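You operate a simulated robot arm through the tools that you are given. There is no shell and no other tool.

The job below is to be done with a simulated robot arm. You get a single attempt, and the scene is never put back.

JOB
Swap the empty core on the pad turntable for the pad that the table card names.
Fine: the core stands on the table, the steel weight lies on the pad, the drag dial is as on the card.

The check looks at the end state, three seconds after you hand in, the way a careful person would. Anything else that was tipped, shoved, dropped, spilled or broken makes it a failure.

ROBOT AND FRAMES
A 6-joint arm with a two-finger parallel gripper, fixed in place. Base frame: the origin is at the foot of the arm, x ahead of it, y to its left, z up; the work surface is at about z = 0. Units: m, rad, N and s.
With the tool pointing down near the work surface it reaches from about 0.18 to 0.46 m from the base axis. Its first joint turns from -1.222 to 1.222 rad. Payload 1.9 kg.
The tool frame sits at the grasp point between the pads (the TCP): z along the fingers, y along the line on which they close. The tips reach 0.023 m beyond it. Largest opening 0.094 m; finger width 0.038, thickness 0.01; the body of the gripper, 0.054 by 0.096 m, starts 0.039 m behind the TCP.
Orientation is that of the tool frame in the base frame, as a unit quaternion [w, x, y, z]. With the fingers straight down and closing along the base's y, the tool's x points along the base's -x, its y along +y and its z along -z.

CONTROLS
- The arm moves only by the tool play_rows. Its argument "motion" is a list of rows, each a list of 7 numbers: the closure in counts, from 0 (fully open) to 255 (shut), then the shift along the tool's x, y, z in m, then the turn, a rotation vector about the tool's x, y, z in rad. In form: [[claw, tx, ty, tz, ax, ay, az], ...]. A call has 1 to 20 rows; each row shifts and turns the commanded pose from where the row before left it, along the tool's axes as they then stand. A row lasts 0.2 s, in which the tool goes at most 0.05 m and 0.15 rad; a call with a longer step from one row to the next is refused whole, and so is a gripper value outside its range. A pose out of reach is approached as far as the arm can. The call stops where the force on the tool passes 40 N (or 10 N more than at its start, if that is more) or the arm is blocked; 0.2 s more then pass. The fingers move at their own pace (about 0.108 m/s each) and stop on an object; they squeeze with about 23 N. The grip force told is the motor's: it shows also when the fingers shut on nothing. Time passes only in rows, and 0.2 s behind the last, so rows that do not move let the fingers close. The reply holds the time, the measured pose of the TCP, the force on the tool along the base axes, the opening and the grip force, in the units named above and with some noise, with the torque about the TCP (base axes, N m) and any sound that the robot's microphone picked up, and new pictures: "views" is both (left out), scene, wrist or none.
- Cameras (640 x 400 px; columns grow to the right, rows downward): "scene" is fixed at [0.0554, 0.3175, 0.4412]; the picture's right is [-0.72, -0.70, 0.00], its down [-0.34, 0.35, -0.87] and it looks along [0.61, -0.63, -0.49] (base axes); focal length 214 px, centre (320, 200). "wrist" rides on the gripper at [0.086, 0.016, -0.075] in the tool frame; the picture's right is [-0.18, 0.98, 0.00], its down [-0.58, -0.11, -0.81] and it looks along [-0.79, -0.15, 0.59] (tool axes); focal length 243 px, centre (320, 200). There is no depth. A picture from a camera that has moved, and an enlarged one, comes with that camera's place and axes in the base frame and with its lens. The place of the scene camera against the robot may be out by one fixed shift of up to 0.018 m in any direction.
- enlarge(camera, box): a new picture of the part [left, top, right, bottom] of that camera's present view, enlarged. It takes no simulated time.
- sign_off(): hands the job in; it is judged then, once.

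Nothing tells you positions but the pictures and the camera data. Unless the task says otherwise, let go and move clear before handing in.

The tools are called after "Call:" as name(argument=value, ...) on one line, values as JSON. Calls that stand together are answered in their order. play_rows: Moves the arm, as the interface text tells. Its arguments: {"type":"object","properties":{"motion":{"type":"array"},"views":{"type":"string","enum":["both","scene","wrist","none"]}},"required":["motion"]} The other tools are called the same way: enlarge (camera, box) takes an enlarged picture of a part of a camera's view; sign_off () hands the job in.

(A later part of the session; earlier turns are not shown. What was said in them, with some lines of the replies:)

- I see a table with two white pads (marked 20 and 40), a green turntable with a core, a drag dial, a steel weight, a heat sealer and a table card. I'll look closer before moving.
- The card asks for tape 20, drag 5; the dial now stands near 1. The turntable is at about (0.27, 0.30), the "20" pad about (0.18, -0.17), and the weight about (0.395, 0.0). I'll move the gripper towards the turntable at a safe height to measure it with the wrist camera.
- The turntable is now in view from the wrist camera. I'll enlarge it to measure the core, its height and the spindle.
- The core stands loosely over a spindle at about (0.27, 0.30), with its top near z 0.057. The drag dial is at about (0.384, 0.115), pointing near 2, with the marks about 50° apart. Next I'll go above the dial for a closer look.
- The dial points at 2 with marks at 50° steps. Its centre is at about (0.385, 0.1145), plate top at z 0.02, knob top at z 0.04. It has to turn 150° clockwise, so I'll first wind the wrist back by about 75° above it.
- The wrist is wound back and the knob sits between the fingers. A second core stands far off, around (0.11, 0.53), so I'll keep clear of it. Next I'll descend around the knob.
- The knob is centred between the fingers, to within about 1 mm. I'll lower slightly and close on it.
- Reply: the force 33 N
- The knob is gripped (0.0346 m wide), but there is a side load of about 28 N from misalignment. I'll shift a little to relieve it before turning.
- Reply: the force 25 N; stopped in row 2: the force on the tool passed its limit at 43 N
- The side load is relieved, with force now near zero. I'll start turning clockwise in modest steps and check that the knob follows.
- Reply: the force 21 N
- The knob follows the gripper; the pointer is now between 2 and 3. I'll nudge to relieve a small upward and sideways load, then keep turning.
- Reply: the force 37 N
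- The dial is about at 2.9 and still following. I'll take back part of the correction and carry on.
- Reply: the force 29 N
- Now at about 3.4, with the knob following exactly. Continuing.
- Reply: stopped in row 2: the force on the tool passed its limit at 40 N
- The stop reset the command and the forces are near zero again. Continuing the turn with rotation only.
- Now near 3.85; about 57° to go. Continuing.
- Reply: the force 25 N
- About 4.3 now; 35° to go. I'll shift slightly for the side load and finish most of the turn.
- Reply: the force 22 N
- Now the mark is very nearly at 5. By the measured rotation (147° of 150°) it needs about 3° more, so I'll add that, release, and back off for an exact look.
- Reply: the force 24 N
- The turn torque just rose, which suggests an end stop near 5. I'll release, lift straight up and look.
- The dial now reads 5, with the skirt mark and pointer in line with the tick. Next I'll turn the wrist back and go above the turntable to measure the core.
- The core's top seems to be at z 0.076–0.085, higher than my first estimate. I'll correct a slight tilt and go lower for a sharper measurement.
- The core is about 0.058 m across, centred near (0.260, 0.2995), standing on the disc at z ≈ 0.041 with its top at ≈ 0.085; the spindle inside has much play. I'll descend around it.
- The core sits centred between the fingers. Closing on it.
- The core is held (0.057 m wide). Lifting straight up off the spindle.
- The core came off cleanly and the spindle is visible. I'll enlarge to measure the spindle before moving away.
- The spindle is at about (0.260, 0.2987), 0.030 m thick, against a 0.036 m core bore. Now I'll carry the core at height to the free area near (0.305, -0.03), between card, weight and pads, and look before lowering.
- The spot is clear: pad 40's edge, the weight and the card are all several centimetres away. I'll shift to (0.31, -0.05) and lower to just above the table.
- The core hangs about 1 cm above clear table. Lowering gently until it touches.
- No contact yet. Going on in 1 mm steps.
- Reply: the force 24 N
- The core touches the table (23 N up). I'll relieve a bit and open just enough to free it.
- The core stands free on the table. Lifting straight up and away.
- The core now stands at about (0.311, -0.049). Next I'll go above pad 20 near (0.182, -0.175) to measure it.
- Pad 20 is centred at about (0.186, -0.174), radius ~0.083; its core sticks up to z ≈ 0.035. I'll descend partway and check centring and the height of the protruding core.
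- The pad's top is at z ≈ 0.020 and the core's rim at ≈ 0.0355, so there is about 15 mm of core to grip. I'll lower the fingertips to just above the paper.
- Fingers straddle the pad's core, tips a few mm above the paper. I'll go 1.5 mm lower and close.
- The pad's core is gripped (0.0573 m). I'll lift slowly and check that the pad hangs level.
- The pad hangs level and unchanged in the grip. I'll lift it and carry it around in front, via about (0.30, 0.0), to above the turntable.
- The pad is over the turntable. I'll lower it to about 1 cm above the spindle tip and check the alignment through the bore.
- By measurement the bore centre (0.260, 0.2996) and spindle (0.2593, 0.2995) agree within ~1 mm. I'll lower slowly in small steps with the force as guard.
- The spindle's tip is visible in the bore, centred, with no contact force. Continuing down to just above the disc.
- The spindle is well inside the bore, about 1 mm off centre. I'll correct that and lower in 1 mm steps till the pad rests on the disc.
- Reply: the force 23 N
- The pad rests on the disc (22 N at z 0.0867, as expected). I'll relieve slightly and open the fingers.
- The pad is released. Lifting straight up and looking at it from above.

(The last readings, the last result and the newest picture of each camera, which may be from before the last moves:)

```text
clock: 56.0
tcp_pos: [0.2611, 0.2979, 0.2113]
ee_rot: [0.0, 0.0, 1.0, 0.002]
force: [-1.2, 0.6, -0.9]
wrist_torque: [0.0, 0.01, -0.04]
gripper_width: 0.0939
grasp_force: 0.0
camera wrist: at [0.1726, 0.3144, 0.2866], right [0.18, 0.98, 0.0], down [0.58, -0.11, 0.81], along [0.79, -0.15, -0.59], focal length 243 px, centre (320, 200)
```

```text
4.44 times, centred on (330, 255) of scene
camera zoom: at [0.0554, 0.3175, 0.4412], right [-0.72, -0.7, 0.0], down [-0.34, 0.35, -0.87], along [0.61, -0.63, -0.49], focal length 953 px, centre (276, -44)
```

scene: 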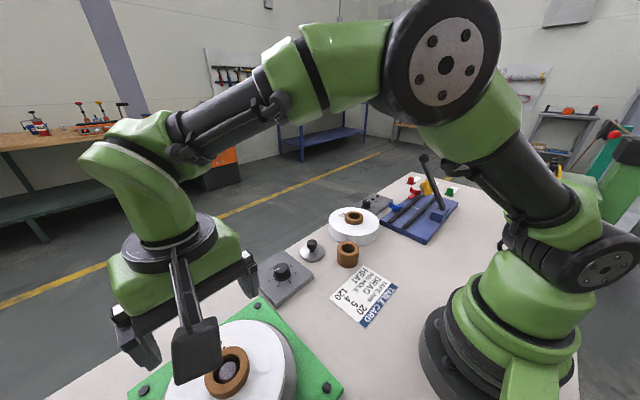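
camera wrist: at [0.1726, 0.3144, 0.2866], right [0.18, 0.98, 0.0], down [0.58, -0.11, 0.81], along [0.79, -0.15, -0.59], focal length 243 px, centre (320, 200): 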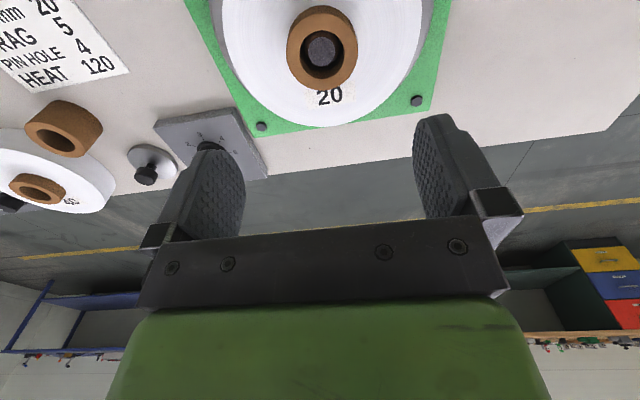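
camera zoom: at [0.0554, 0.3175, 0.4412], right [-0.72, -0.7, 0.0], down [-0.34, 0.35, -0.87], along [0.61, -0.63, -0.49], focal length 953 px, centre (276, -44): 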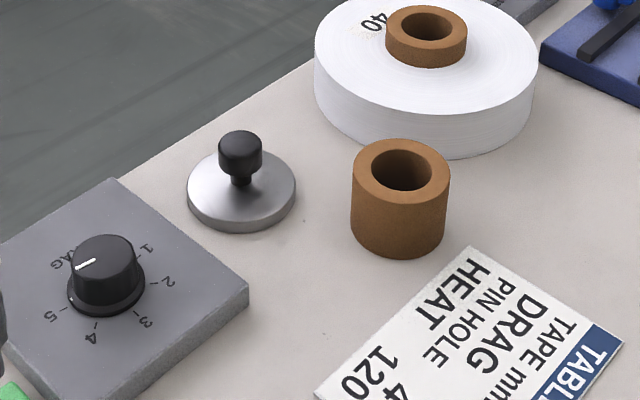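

The pad sits flat and centred on the turntable with "20" up. Next comes the weight: it's about 0.068 m wide with a knob, near (0.394, 0.002). I'll move above it with the fingers partly open.

Call:
play_rows(motion=[[92, -0.0166, -0.037, 0.0085, 0, 0, 0], [92, -0.0166, -0.037, 0.0085, 0, 0, 0], [92, -0.0166, -0.037, 0.0085, 0, 0, 0], [92, -0.0166, -0.037, 0.0085, 0, 0, 0], [92, -0.0166, -0.037, 0.0085, 0, 0, 0], [92, -0.0166, -0.037, 0.0085, 0, 0, 0], [92, -0.0166, -0.037, 0.0085, 0, 0, 0], [92, -0.0166, -0.037, 0.0085, 0, 0, 0], [92, 0, 0, 0, 0, 0, 0], [92, 0, 0, 0, 0, 0, 0]], views="both")

Call:
enlarge(camera="wrist", box=[220, 0, 440, 160])

Call:
enlarge(camera="scene", box=[270, 210, 390, 300])

```text
clock: 58.2
tcp_pos: [0.3896, 0.0051, 0.1419]
ee_rot: [-0.001, 0.0, 1.0, 0.001]
force: [-0.2, 0.2, -0.4]
wrist_torque: [-0.01, 0.03, 0.0]
gripper_width: 0.06
grasp_force: 0.0
camera wrist: at [0.3028, 0.0204, 0.2176], right [0.18, 0.98, 0.0], down [0.58, -0.11, 0.81], along [0.79, -0.15, -0.59], focal length 243 px, centre (320, 200)
```

scene: 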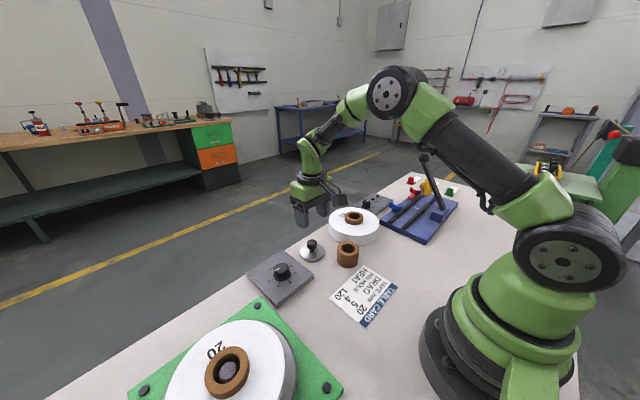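
wrist: 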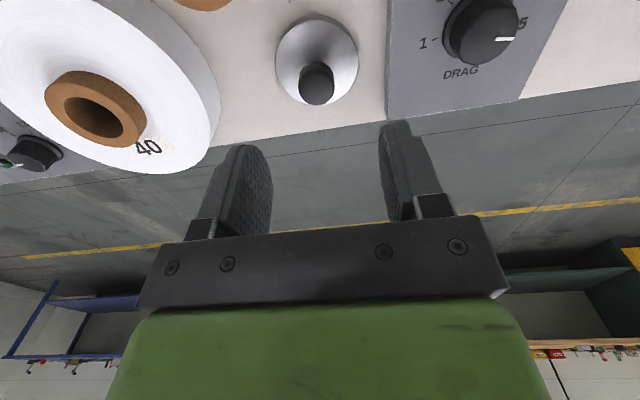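

```text
2.50 times, centred on (330, 80) of wrist
camera zoom: at [0.3028, 0.0204, 0.2176], right [0.18, 0.98, 0.0], down [0.58, -0.11, 0.81], along [0.79, -0.15, -0.59], focal length 606 px, centre (295, 500)
```

zoom: 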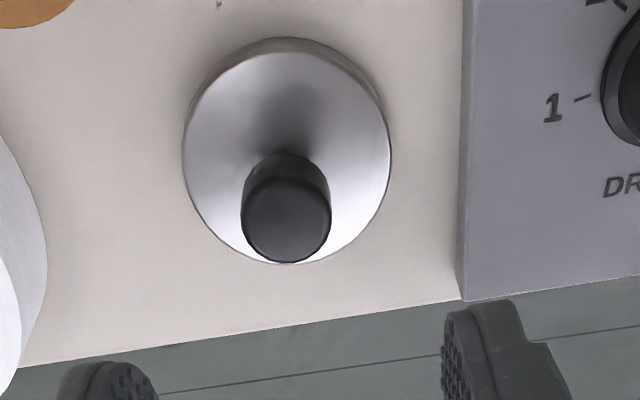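

```text
4.44 times, centred on (330, 255) of scene
camera zoom: at [0.0554, 0.3175, 0.4412], right [-0.72, -0.7, 0.0], down [-0.34, 0.35, -0.87], along [0.61, -0.63, -0.49], focal length 953 px, centre (276, -44)
```

zoom: 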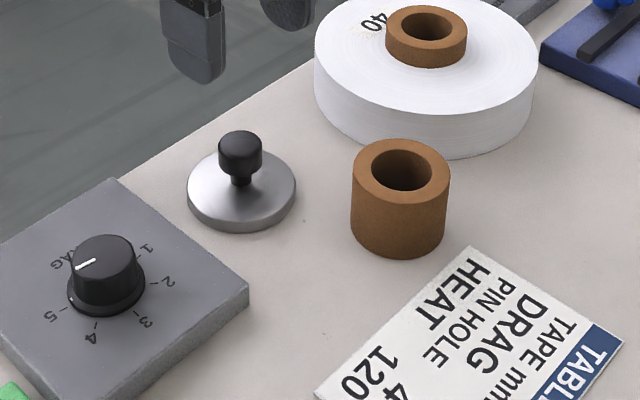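

The weight's axis is at about (0.399, -0.0005); its knob is 0.027 m wide with its top at z ≈ 0.041. I'll centre over it and descend partway.

Call:
play_rows(motion=[[92, -0.009, -0.005, 0.02, 0, 0, 0], [92, 0, 0, 0.03, 0, 0, 0], [92, 0, 0, 0.025, 0, 0, 0], [92, 0, 0, 0, 0, 0, 0]], views="both")

Call:
enlarge(camera="wrist", box=[200, 50, 440, 220])

```text
clock: 59.2
tcp_pos: [0.4011, -0.0007, 0.0655]
ee_rot: [0.0, 0.0, 1.0, 0.002]
force: [0.0, 0.3, -0.5]
wrist_torque: [-0.01, -0.01, 0.01]
gripper_width: 0.0599
grasp_force: 0.0
camera wrist: at [0.3121, 0.0165, 0.1407], right [0.18, 0.98, 0.0], down [0.58, -0.11, 0.81], along [0.79, -0.15, -0.59], focal length 243 px, centre (320, 200)
```

scene: 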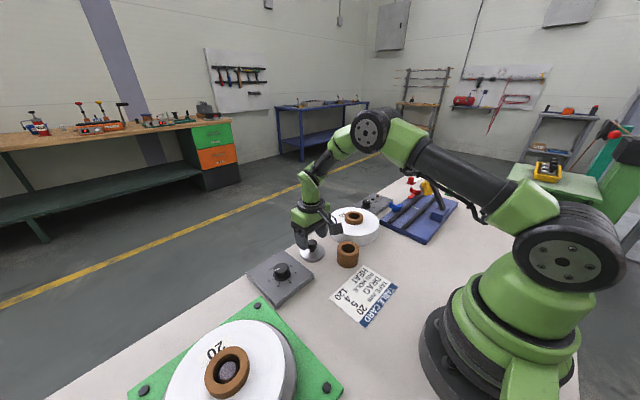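
wrist: 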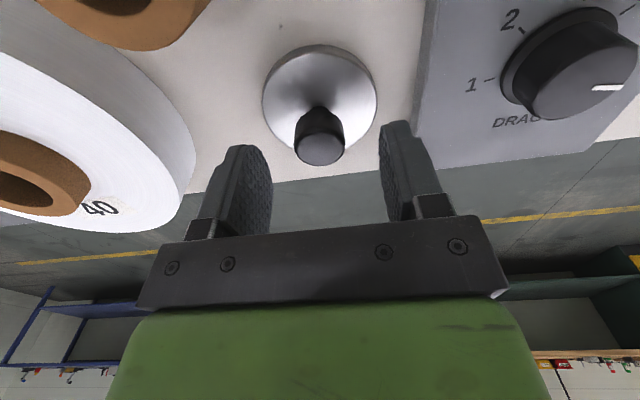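

```text
2.35 times, centred on (320, 135) of wrist
camera zoom: at [0.3121, 0.0165, 0.1407], right [0.18, 0.98, 0.0], down [0.58, -0.11, 0.81], along [0.79, -0.15, -0.59], focal length 571 px, centre (320, 353)
```

zoom: 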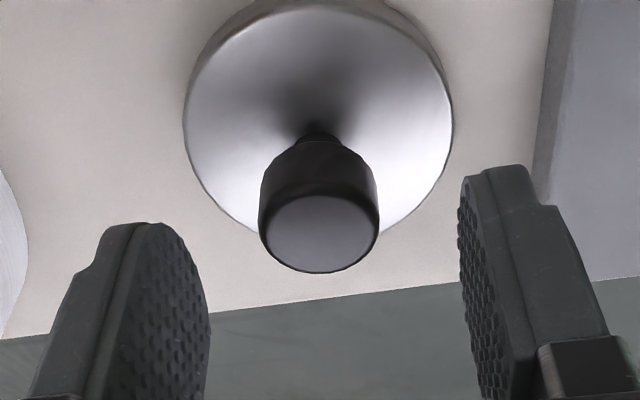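

The knob is centred between the fingers. Lowering to grip height.

Call:
play_rows(motion=[[92, 0.0005, 0, 0.012, 0, 0, 0], [92, 0, 0, 0.009, 0, 0, 0], [92, 0, 0, 0.003, 0, 0, 0], [92, 0, 0, 0, 0, 0, 0]], views="both")

Call:
enlarge(camera="scene", box=[260, 200, 390, 300])

```text
clock: 60.2
tcp_pos: [0.4005, -0.0001, 0.0439]
ee_rot: [0.0, 0.001, 1.0, 0.002]
force: [0.2, -0.5, -0.5]
wrist_torque: [0.01, 0.01, 0.0]
gripper_width: 0.0603
grasp_force: 0.0
camera wrist: at [0.3131, 0.0163, 0.118], right [0.18, 0.98, 0.0], down [0.58, -0.11, 0.81], along [0.79, -0.15, -0.59], focal length 243 px, centre (320, 200)
```

scene: 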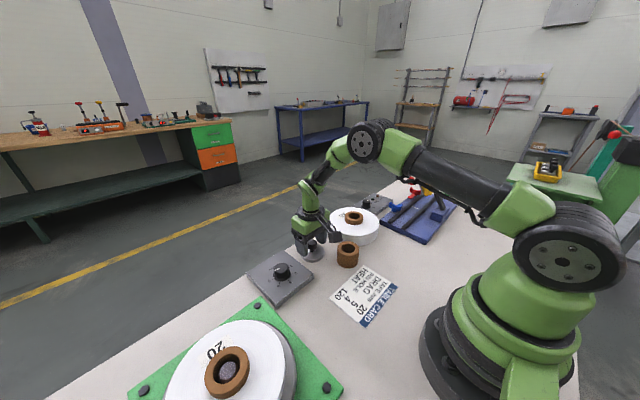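
wrist: 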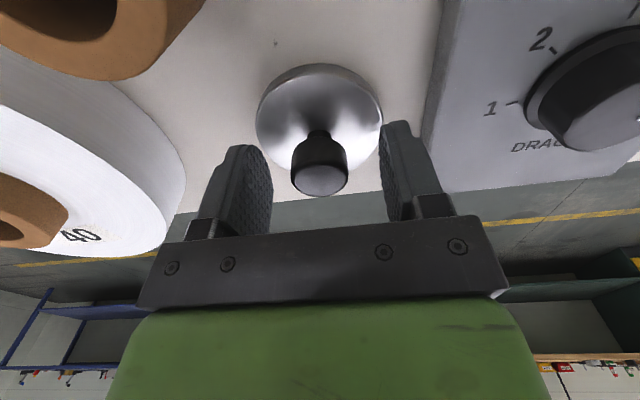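

```text
4.00 times, centred on (325, 250) of scene
camera zoom: at [0.0554, 0.3175, 0.4412], right [-0.72, -0.7, 0.0], down [-0.34, 0.35, -0.87], along [0.61, -0.63, -0.49], focal length 858 px, centre (300, 0)
```

zoom: 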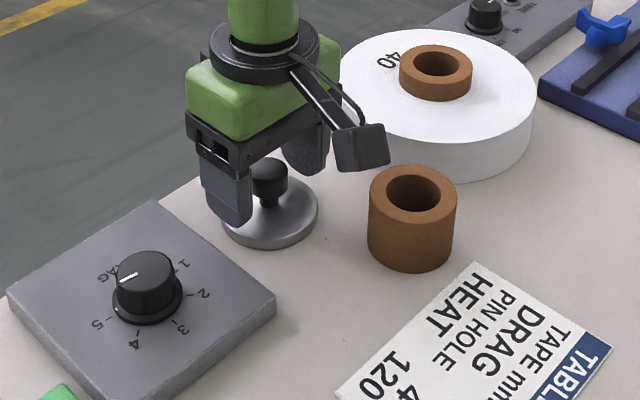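

Everything is clear. I'll go 2 mm lower and close on the knob.

Call:
play_rows(motion=[[92, 0, 0, 0.002, 0, 0, 0], [92, 0, 0, 0, 0, 0, 0], [255, 0, 0, 0, 0, 0, 0], [255, 0, 0, 0, 0, 0, 0], [255, 0, 0, 0, 0, 0, 0]], views="wrist")

```text
clock: 61.4
tcp_pos: [0.4013, 0.0001, 0.0418]
ee_rot: [0.0, 0.0, 1.0, 0.002]
force: [0.1, 1.4, 1.9]
wrist_torque: [-0.1, -0.02, -0.03]
gripper_width: 0.0276
grasp_force: 23.2
camera wrist: at [0.3131, 0.0158, 0.1165], right [0.18, 0.98, 0.0], down [0.58, -0.11, 0.81], along [0.79, -0.15, -0.59], focal length 243 px, centre (320, 200)
```

wrist: 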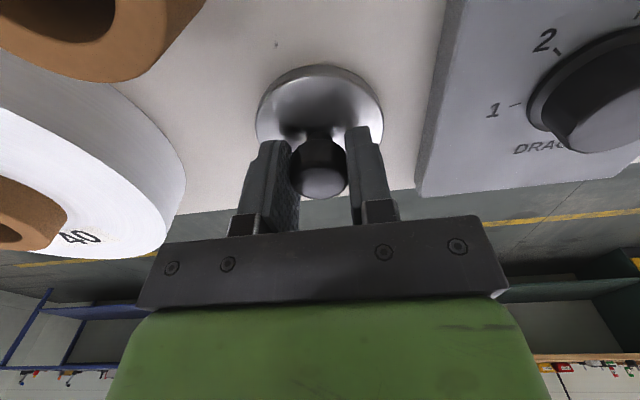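

Knob gripped (0.0276 m). Lifting straight up and checking that the weight hangs level.

Call:
play_rows(motion=[[255, 0, 0, -0.005, 0, 0, 0], [255, 0, 0, -0.015, 0, 0, 0], [255, 0, 0, -0.025, 0, 0, 0], [255, 0, 0, -0.035, 0, 0, 0], [255, 0, 0, -0.04, 0, 0, 0], [255, 0, 0, -0.04, 0, 0, 0], [255, 0, 0, 0, 0, 0, 0]], views="both")

Call:
enlarge(camera="scene", box=[270, 130, 400, 240])

```text
clock: 63.0
tcp_pos: [0.4028, -0.002, 0.2044]
ee_rot: [0.0, 0.002, 1.0, 0.002]
force: [0.4, -0.3, -3.2]
wrist_torque: [-0.01, 0.02, -0.01]
gripper_width: 0.0274
grasp_force: 23.2
camera wrist: at [0.3153, 0.015, 0.2788], right [0.18, 0.98, 0.0], down [0.58, -0.11, 0.81], along [0.79, -0.15, -0.59], focal length 243 px, centre (320, 200)
```

scene: 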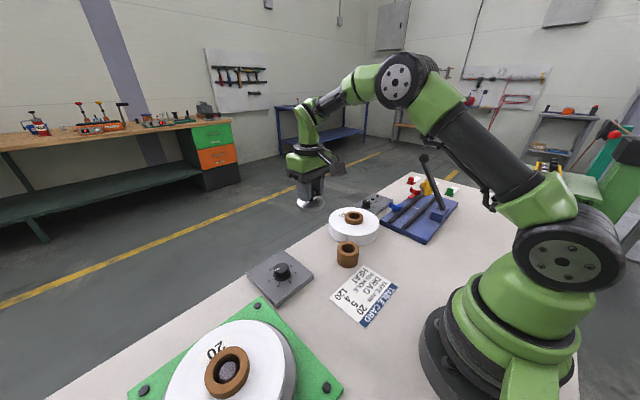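
wrist: 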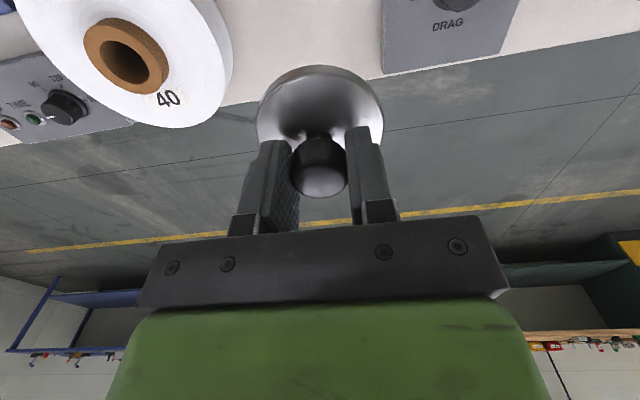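

```text
3.64 times, centred on (335, 185) of scene
camera zoom: at [0.0554, 0.3175, 0.4412], right [-0.72, -0.7, 0.0], down [-0.34, 0.35, -0.87], along [0.61, -0.63, -0.49], focal length 780 px, centre (266, 254)
```

zoom: 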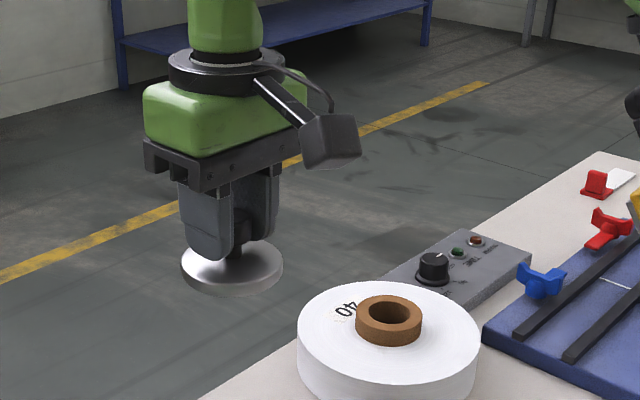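

The weight hangs level. I'll carry it to above the centre of the pad on the turntable, about (0.262, 0.2995).

Call:
play_rows(motion=[[255, 0.01567, 0.03347, 0, 0, 0, 0], [255, 0.01567, 0.03347, 0, 0, 0, 0], [255, 0.01567, 0.03347, 0, 0, 0, 0], [255, 0.01567, 0.03347, 0, 0, 0, 0], [255, 0.01567, 0.03347, 0, 0, 0, 0], [255, 0.01567, 0.03347, 0, 0, 0, 0], [255, 0.01567, 0.03347, 0, 0, 0, 0], [255, 0.01567, 0.03347, 0, 0, 0, 0], [255, 0.01567, 0.03347, 0, 0, 0, 0], [255, 0, 0, 0, 0, 0, 0], [255, 0, 0, 0, 0, 0, 0]], views="both")

Call:
enlarge(camera="wrist", box=[160, 0, 480, 200])

```text
clock: 65.4
tcp_pos: [0.2598, 0.3015, 0.2031]
ee_rot: [-0.002, 0.0, 1.0, 0.001]
force: [1.0, -0.3, -2.9]
wrist_torque: [0.0, 0.0, 0.03]
gripper_width: 0.0276
grasp_force: 23.2
camera wrist: at [0.1728, 0.3179, 0.2784], right [0.18, 0.98, 0.0], down [0.58, -0.11, 0.81], along [0.79, -0.15, -0.59], focal length 243 px, centre (320, 200)
```

scene: 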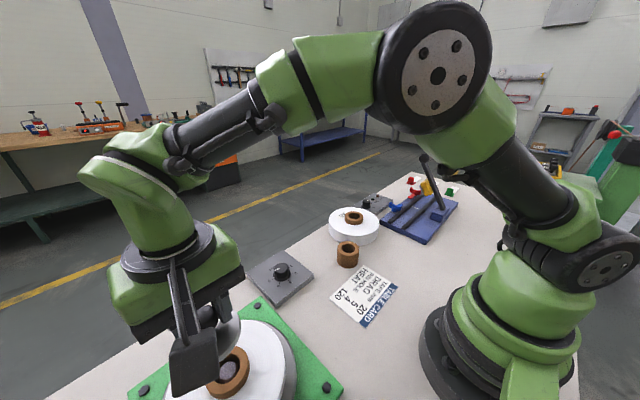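
wrist: 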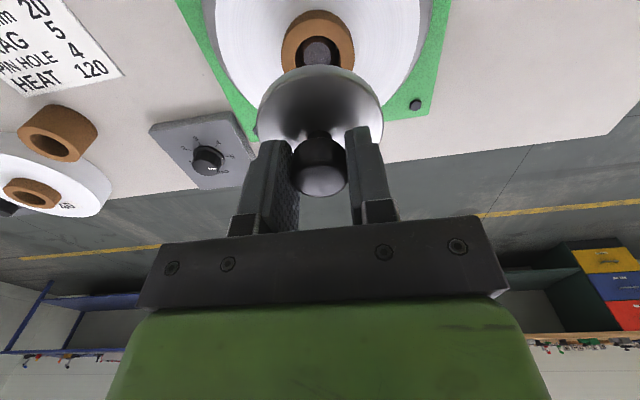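

```text
2.00 times, centred on (320, 100) of wrist
camera zoom: at [0.1728, 0.3179, 0.2784], right [0.18, 0.98, 0.0], down [0.58, -0.11, 0.81], along [0.79, -0.15, -0.59], focal length 485 px, centre (320, 400)
```

zoom: 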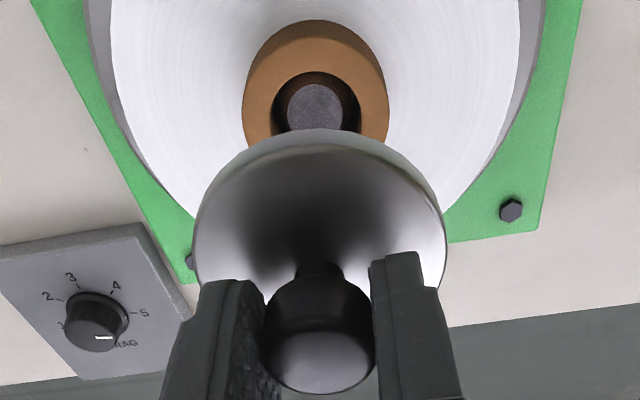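

About 2 mm to correct. I'll adjust and lower to roughly 1.5 cm above the pad's core for another look.

Call:
play_rows(motion=[[255, -0.0014, -0.0018, 0.02, 0, 0, 0], [255, 0, 0, 0.025, 0, 0, 0], [255, 0, 0, 0.022, 0, 0, 0], [255, 0, 0, 0, 0, 0, 0], [255, 0, 0, 0, 0, 0, 0]], views="both")

Call:
enlarge(camera="wrist", box=[160, 0, 480, 220])

Call:
enlarge(camera="scene", box=[120, 280, 330, 400])

```text
clock: 66.6
tcp_pos: [0.2623, 0.2997, 0.1355]
ee_rot: [0.0, 0.0, 1.0, 0.002]
force: [-0.2, -0.7, -3.1]
wrist_torque: [-0.02, 0.01, 0.01]
gripper_width: 0.0275
grasp_force: 23.2
camera wrist: at [0.1739, 0.3163, 0.2109], right [0.18, 0.98, 0.0], down [0.58, -0.11, 0.81], along [0.79, -0.15, -0.59], focal length 243 px, centre (320, 200)
```

scene: 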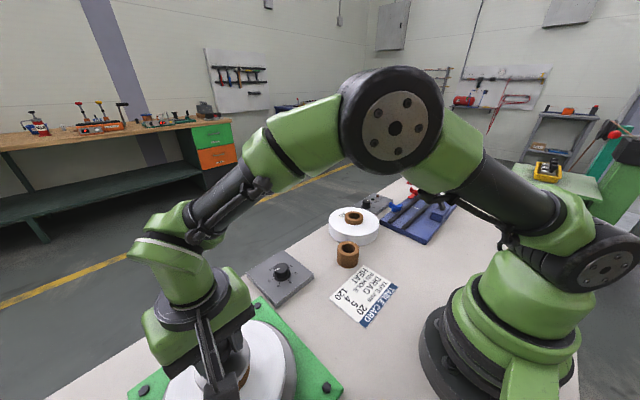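
wrist: 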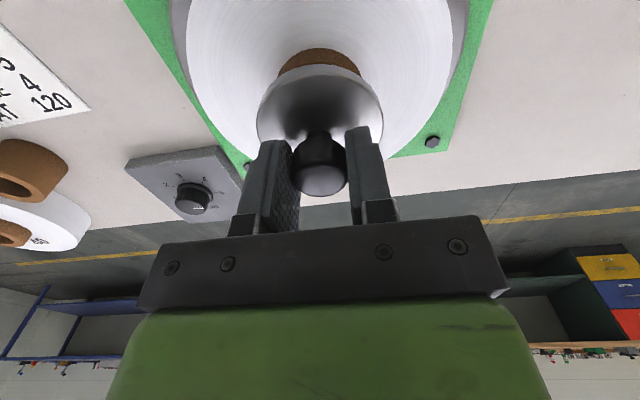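

```text
1.82 times, centred on (320, 110) of wrist
camera zoom: at [0.1739, 0.3163, 0.2109], right [0.18, 0.98, 0.0], down [0.58, -0.11, 0.81], along [0.79, -0.15, -0.59], focal length 441 px, centre (320, 364)
```

zoom: 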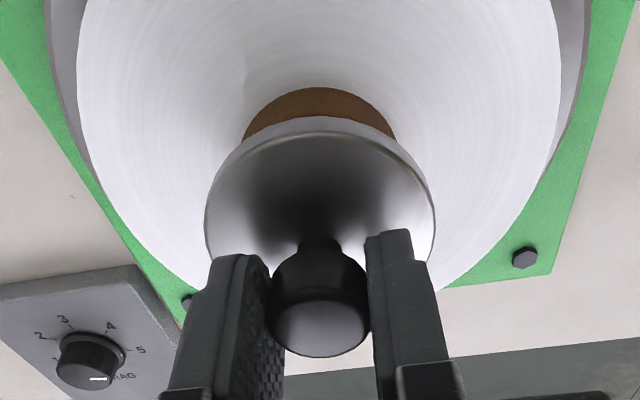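

```text
3.05 times, centred on (225, 340) of scene
camera zoom: at [0.0554, 0.3175, 0.4412], right [-0.72, -0.7, 0.0], down [-0.34, 0.35, -0.87], along [0.61, -0.63, -0.49], focal length 654 px, centre (610, -227)
```

zoom: 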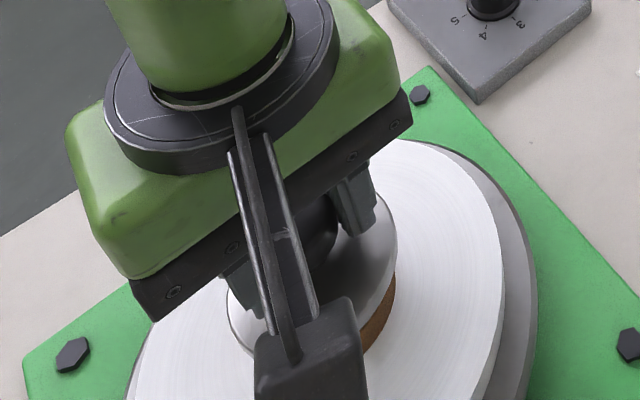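

The weight is centred over the pad's core, about 1.5 cm above it. Lowering gently until it rests.

Call:
play_rows(motion=[[255, 0, 0, 0.005, 0, 0, 0], [255, 0, 0, 0.005, 0, 0, 0], [255, 0, 0, 0.003, 0, 0, 0], [255, 0, 0, 0.001, 0, 0, 0], [255, 0, 0, 0, 0, 0, 0]], views="wrist")

```text
clock: 67.8
tcp_pos: [0.261, 0.2975, 0.1237]
ee_rot: [0.0, 0.0, 1.0, 0.002]
force: [0.0, 0.3, -3.2]
wrist_torque: [-0.01, 0.03, 0.0]
gripper_width: 0.0276
grasp_force: 23.0
camera wrist: at [0.1735, 0.3146, 0.1971], right [0.18, 0.98, 0.0], down [0.58, -0.11, 0.81], along [0.79, -0.15, -0.59], focal length 243 px, centre (320, 200)
```

wrist: 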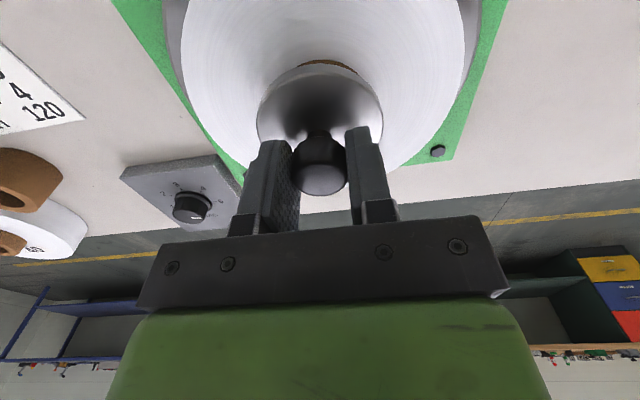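

Call:
play_rows(motion=[[255, 0, 0.001, 0.001, 0, 0, 0], [255, 0, 0, 0.001, 0, 0, 0], [255, 0, 0, 0, 0, 0, 0]], views="none")

```text
clock: 68.6
tcp_pos: [0.2609, 0.3005, 0.1208]
ee_rot: [0.001, 0.0, 1.0, 0.003]
force: [-1.2, -6.3, 17.9]
wrist_torque: [-0.39, 0.03, 0.01]
gripper_width: 0.0277
grasp_force: 23.5
```

The weight rests on the pad (18 N). Relieving slightly and opening the fingers.

Call:
play_rows(motion=[[255, 0, 0, -0.0004, 0, 0, 0], [220, 0, 0, 0, 0, 0, 0], [170, 0, 0, 0, 0, 0, 0], [110, 0, 0, 0, 0, 0, 0], [80, 0, 0, 0, 0, 0, 0], [80, 0, 0, 0, 0, 0, 0]], views="both")

Call:
enlarge(camera="wrist", box=[160, 0, 480, 220])

```text
clock: 70.0
tcp_pos: [0.2616, 0.2996, 0.1207]
ee_rot: [0.0, 0.0, 1.0, 0.001]
force: [0.1, -0.2, 0.2]
wrist_torque: [-0.02, 0.01, -0.02]
gripper_width: 0.0646
grasp_force: 0.1
camera wrist: at [0.1737, 0.3161, 0.1955], right [0.18, 0.98, 0.0], down [0.58, -0.11, 0.81], along [0.79, -0.15, -0.59], focal length 243 px, centre (320, 200)
```

scene: 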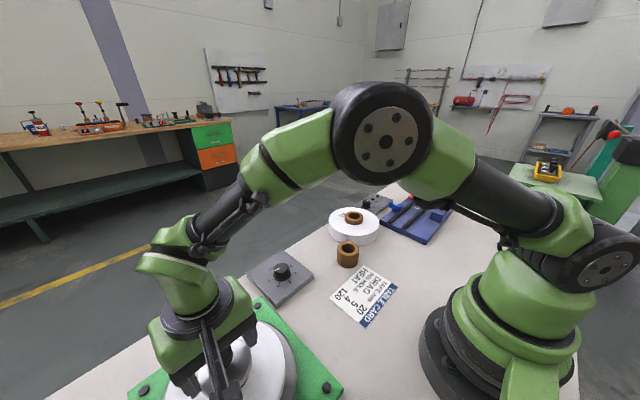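
wrist: 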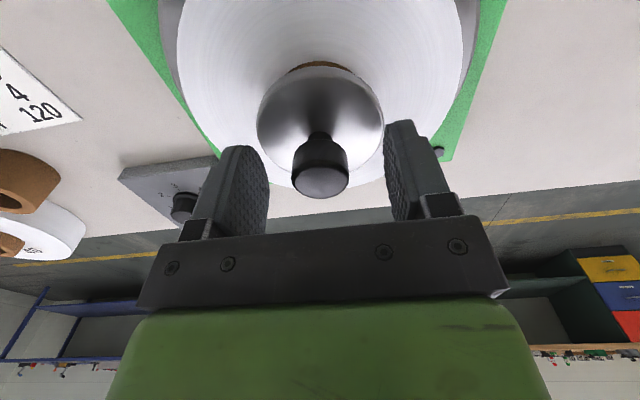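

```text
1.82 times, centred on (320, 110) of wrist
camera zoom: at [0.1737, 0.3161, 0.1955], right [0.18, 0.98, 0.0], down [0.58, -0.11, 0.81], along [0.79, -0.15, -0.59], focal length 441 px, centre (320, 364)
```

zoom: 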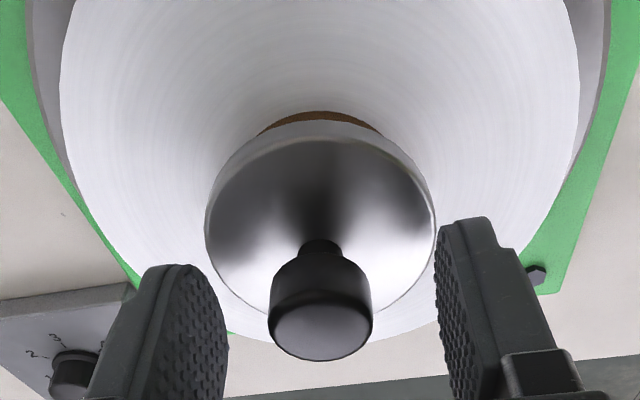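

The weight lies flat and centred on the pad's core. Lifting the open gripper straight up.

Call:
play_rows(motion=[[80, 0, 0, -0.01, 0, 0, 0], [80, 0, 0, -0.02, 0, 0, 0], [80, 0, 0, -0.03, 0, 0, 0], [80, 0, 0, -0.04, 0, 0, 0], [80, 0, 0, -0.04, 0, 0, 0], [80, 0, 0, 0, 0, 0, 0]], views="both")

Call:
enlarge(camera="wrist", box=[160, 0, 480, 200])

```text
clock: 71.4
tcp_pos: [0.2624, 0.2985, 0.2609]
ee_rot: [0.0, 0.0, 1.0, 0.001]
force: [0.1, 0.5, 0.6]
wrist_torque: [0.01, 0.04, 0.0]
gripper_width: 0.0647
grasp_force: 0.1
camera wrist: at [0.1753, 0.3145, 0.3356], right [0.18, 0.98, 0.0], down [0.58, -0.11, 0.81], along [0.79, -0.15, -0.59], focal length 243 px, centre (320, 200)
```

scene: 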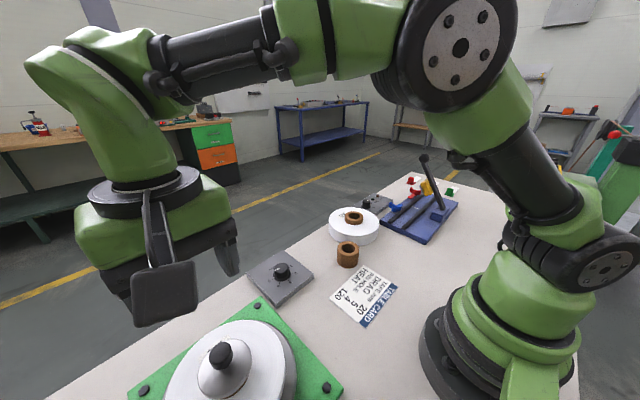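
wrist: 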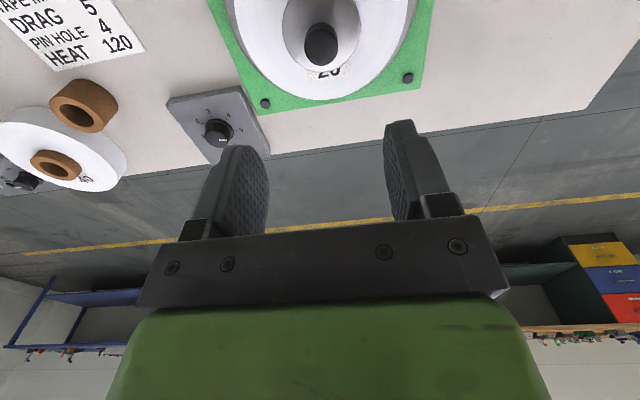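

```text
2.00 times, centred on (320, 100) of wrist
camera zoom: at [0.1753, 0.3145, 0.3356], right [0.18, 0.98, 0.0], down [0.58, -0.11, 0.81], along [0.79, -0.15, -0.59], focal length 485 px, centre (320, 400)
```

zoom: 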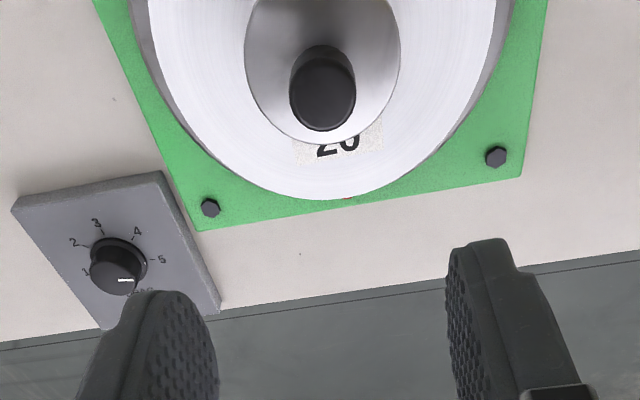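

All in place so far. I'll move the arm clear and verify dial, core and weight once more.

Call:
play_rows(motion=[[80, -0.01, -0.034, -0.005, 0, 0, 0], [80, -0.01, -0.034, -0.005, 0, 0, 0], [60, -0.01, -0.034, -0.005, 0, 0, 0], [40, -0.01, -0.034, -0.005, 0, 0, 0], [0, -0.01, -0.034, -0.005, 0, 0, 0], [0, 0, 0, 0, 0, 0, 0], [0, 0, 0, 0, 0, 0, 0]], views="both")

Call:
enlarge(camera="wrist", box=[280, 20, 440, 130])

Call:
enlarge(camera="scene", box=[120, 220, 400, 400])

Call:
enlarge(camera="scene", box=[130, 300, 330, 400])

```text
clock: 73.0
tcp_pos: [0.3109, 0.1287, 0.2844]
ee_rot: [0.0, 0.001, 1.0, 0.002]
force: [0.0, 0.2, -0.6]
wrist_torque: [0.0, 0.02, 0.02]
gripper_width: 0.0941
grasp_force: 0.1
camera wrist: at [0.2227, 0.145, 0.3587], right [0.18, 0.98, 0.0], down [0.58, -0.11, 0.81], along [0.79, -0.15, -0.59], focal length 243 px, centre (320, 200)
```

scene: 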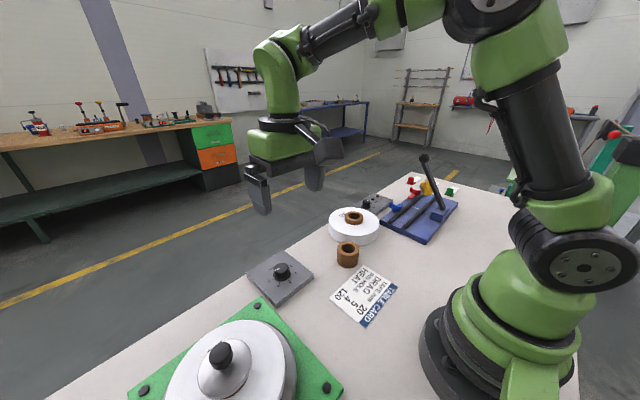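
wrist: 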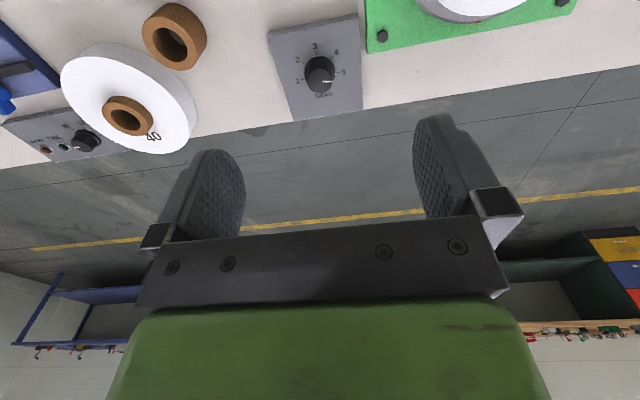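

```text
3.64 times, centred on (360, 75) of wrist
camera zoom: at [0.2227, 0.145, 0.3587], right [0.18, 0.98, 0.0], down [0.58, -0.11, 0.81], along [0.79, -0.15, -0.59], focal length 882 px, centre (174, 654)
```

zoom: 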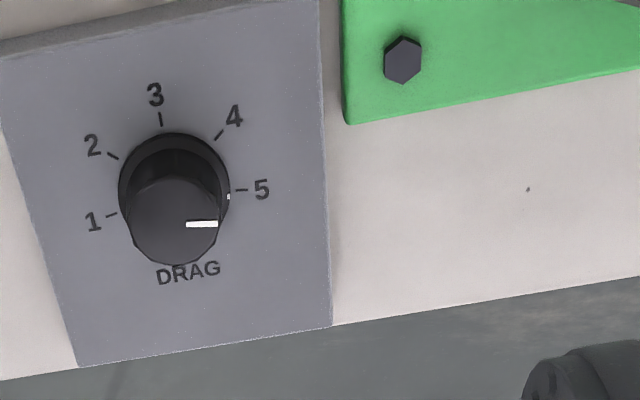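

```text
2.22 times, centred on (260, 310) of scene
camera zoom: at [0.0554, 0.3175, 0.4412], right [-0.72, -0.7, 0.0], down [-0.34, 0.35, -0.87], along [0.61, -0.63, -0.49], focal length 477 px, centre (453, -44)
```

zoom: 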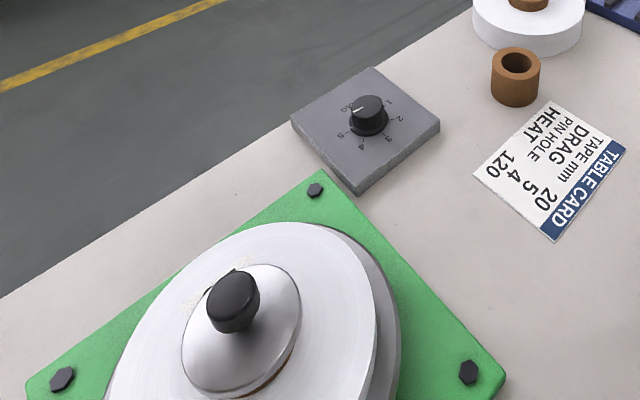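

```text
3.20 times, centred on (230, 350) of scene
camera zoom: at [0.0554, 0.3175, 0.4412], right [-0.72, -0.7, 0.0], down [-0.34, 0.35, -0.87], along [0.61, -0.63, -0.49], focal length 686 px, centre (608, -280)
```

zoom: 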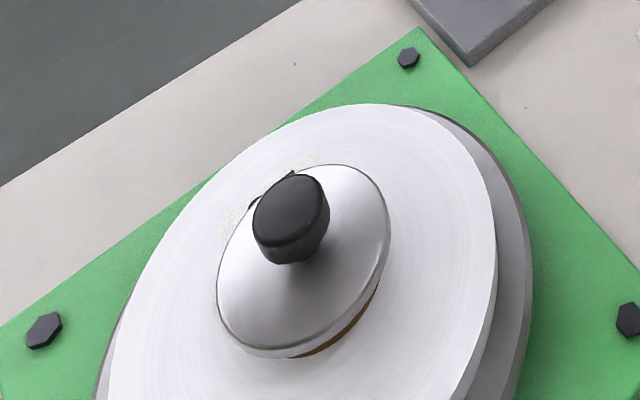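

Final check:
- The "20" pad sits flat on the turntable.
- The steel weight lies level and centred on the pad.
- The empty core stands upright on bare table.
- The dial points at 5.
- Nothing else has moved, and the arm is clear with the gripper open.

I'm handing in.

Call:
sign_off()

```text
The job is handed in.
```

I've swapped the empty core on the turntable for the pad marked "20" and handed the job in; no verdict came back, only that it was received. My last pictures before handing in showed:

- **Pad:** the "20" pad named on the card sits flat over the turntable spindle.
- **Core:** the empty core stands upright on bare table, clear of the card, the other pad and the dial.
- **Weight:** the steel weight lies level and centred on the pad. It rests on the rim of the pad's core, which stands about 15 mm above the paper. At about 68 mm wide, it would have overhung the pad's edge if set on the paper.
- **Drag dial:** it points at 5, as on the card, within the two or three degrees I could measure from the pictures.

Nothing else was disturbed that I could see. The arm is clear of the table items with the gripper open.
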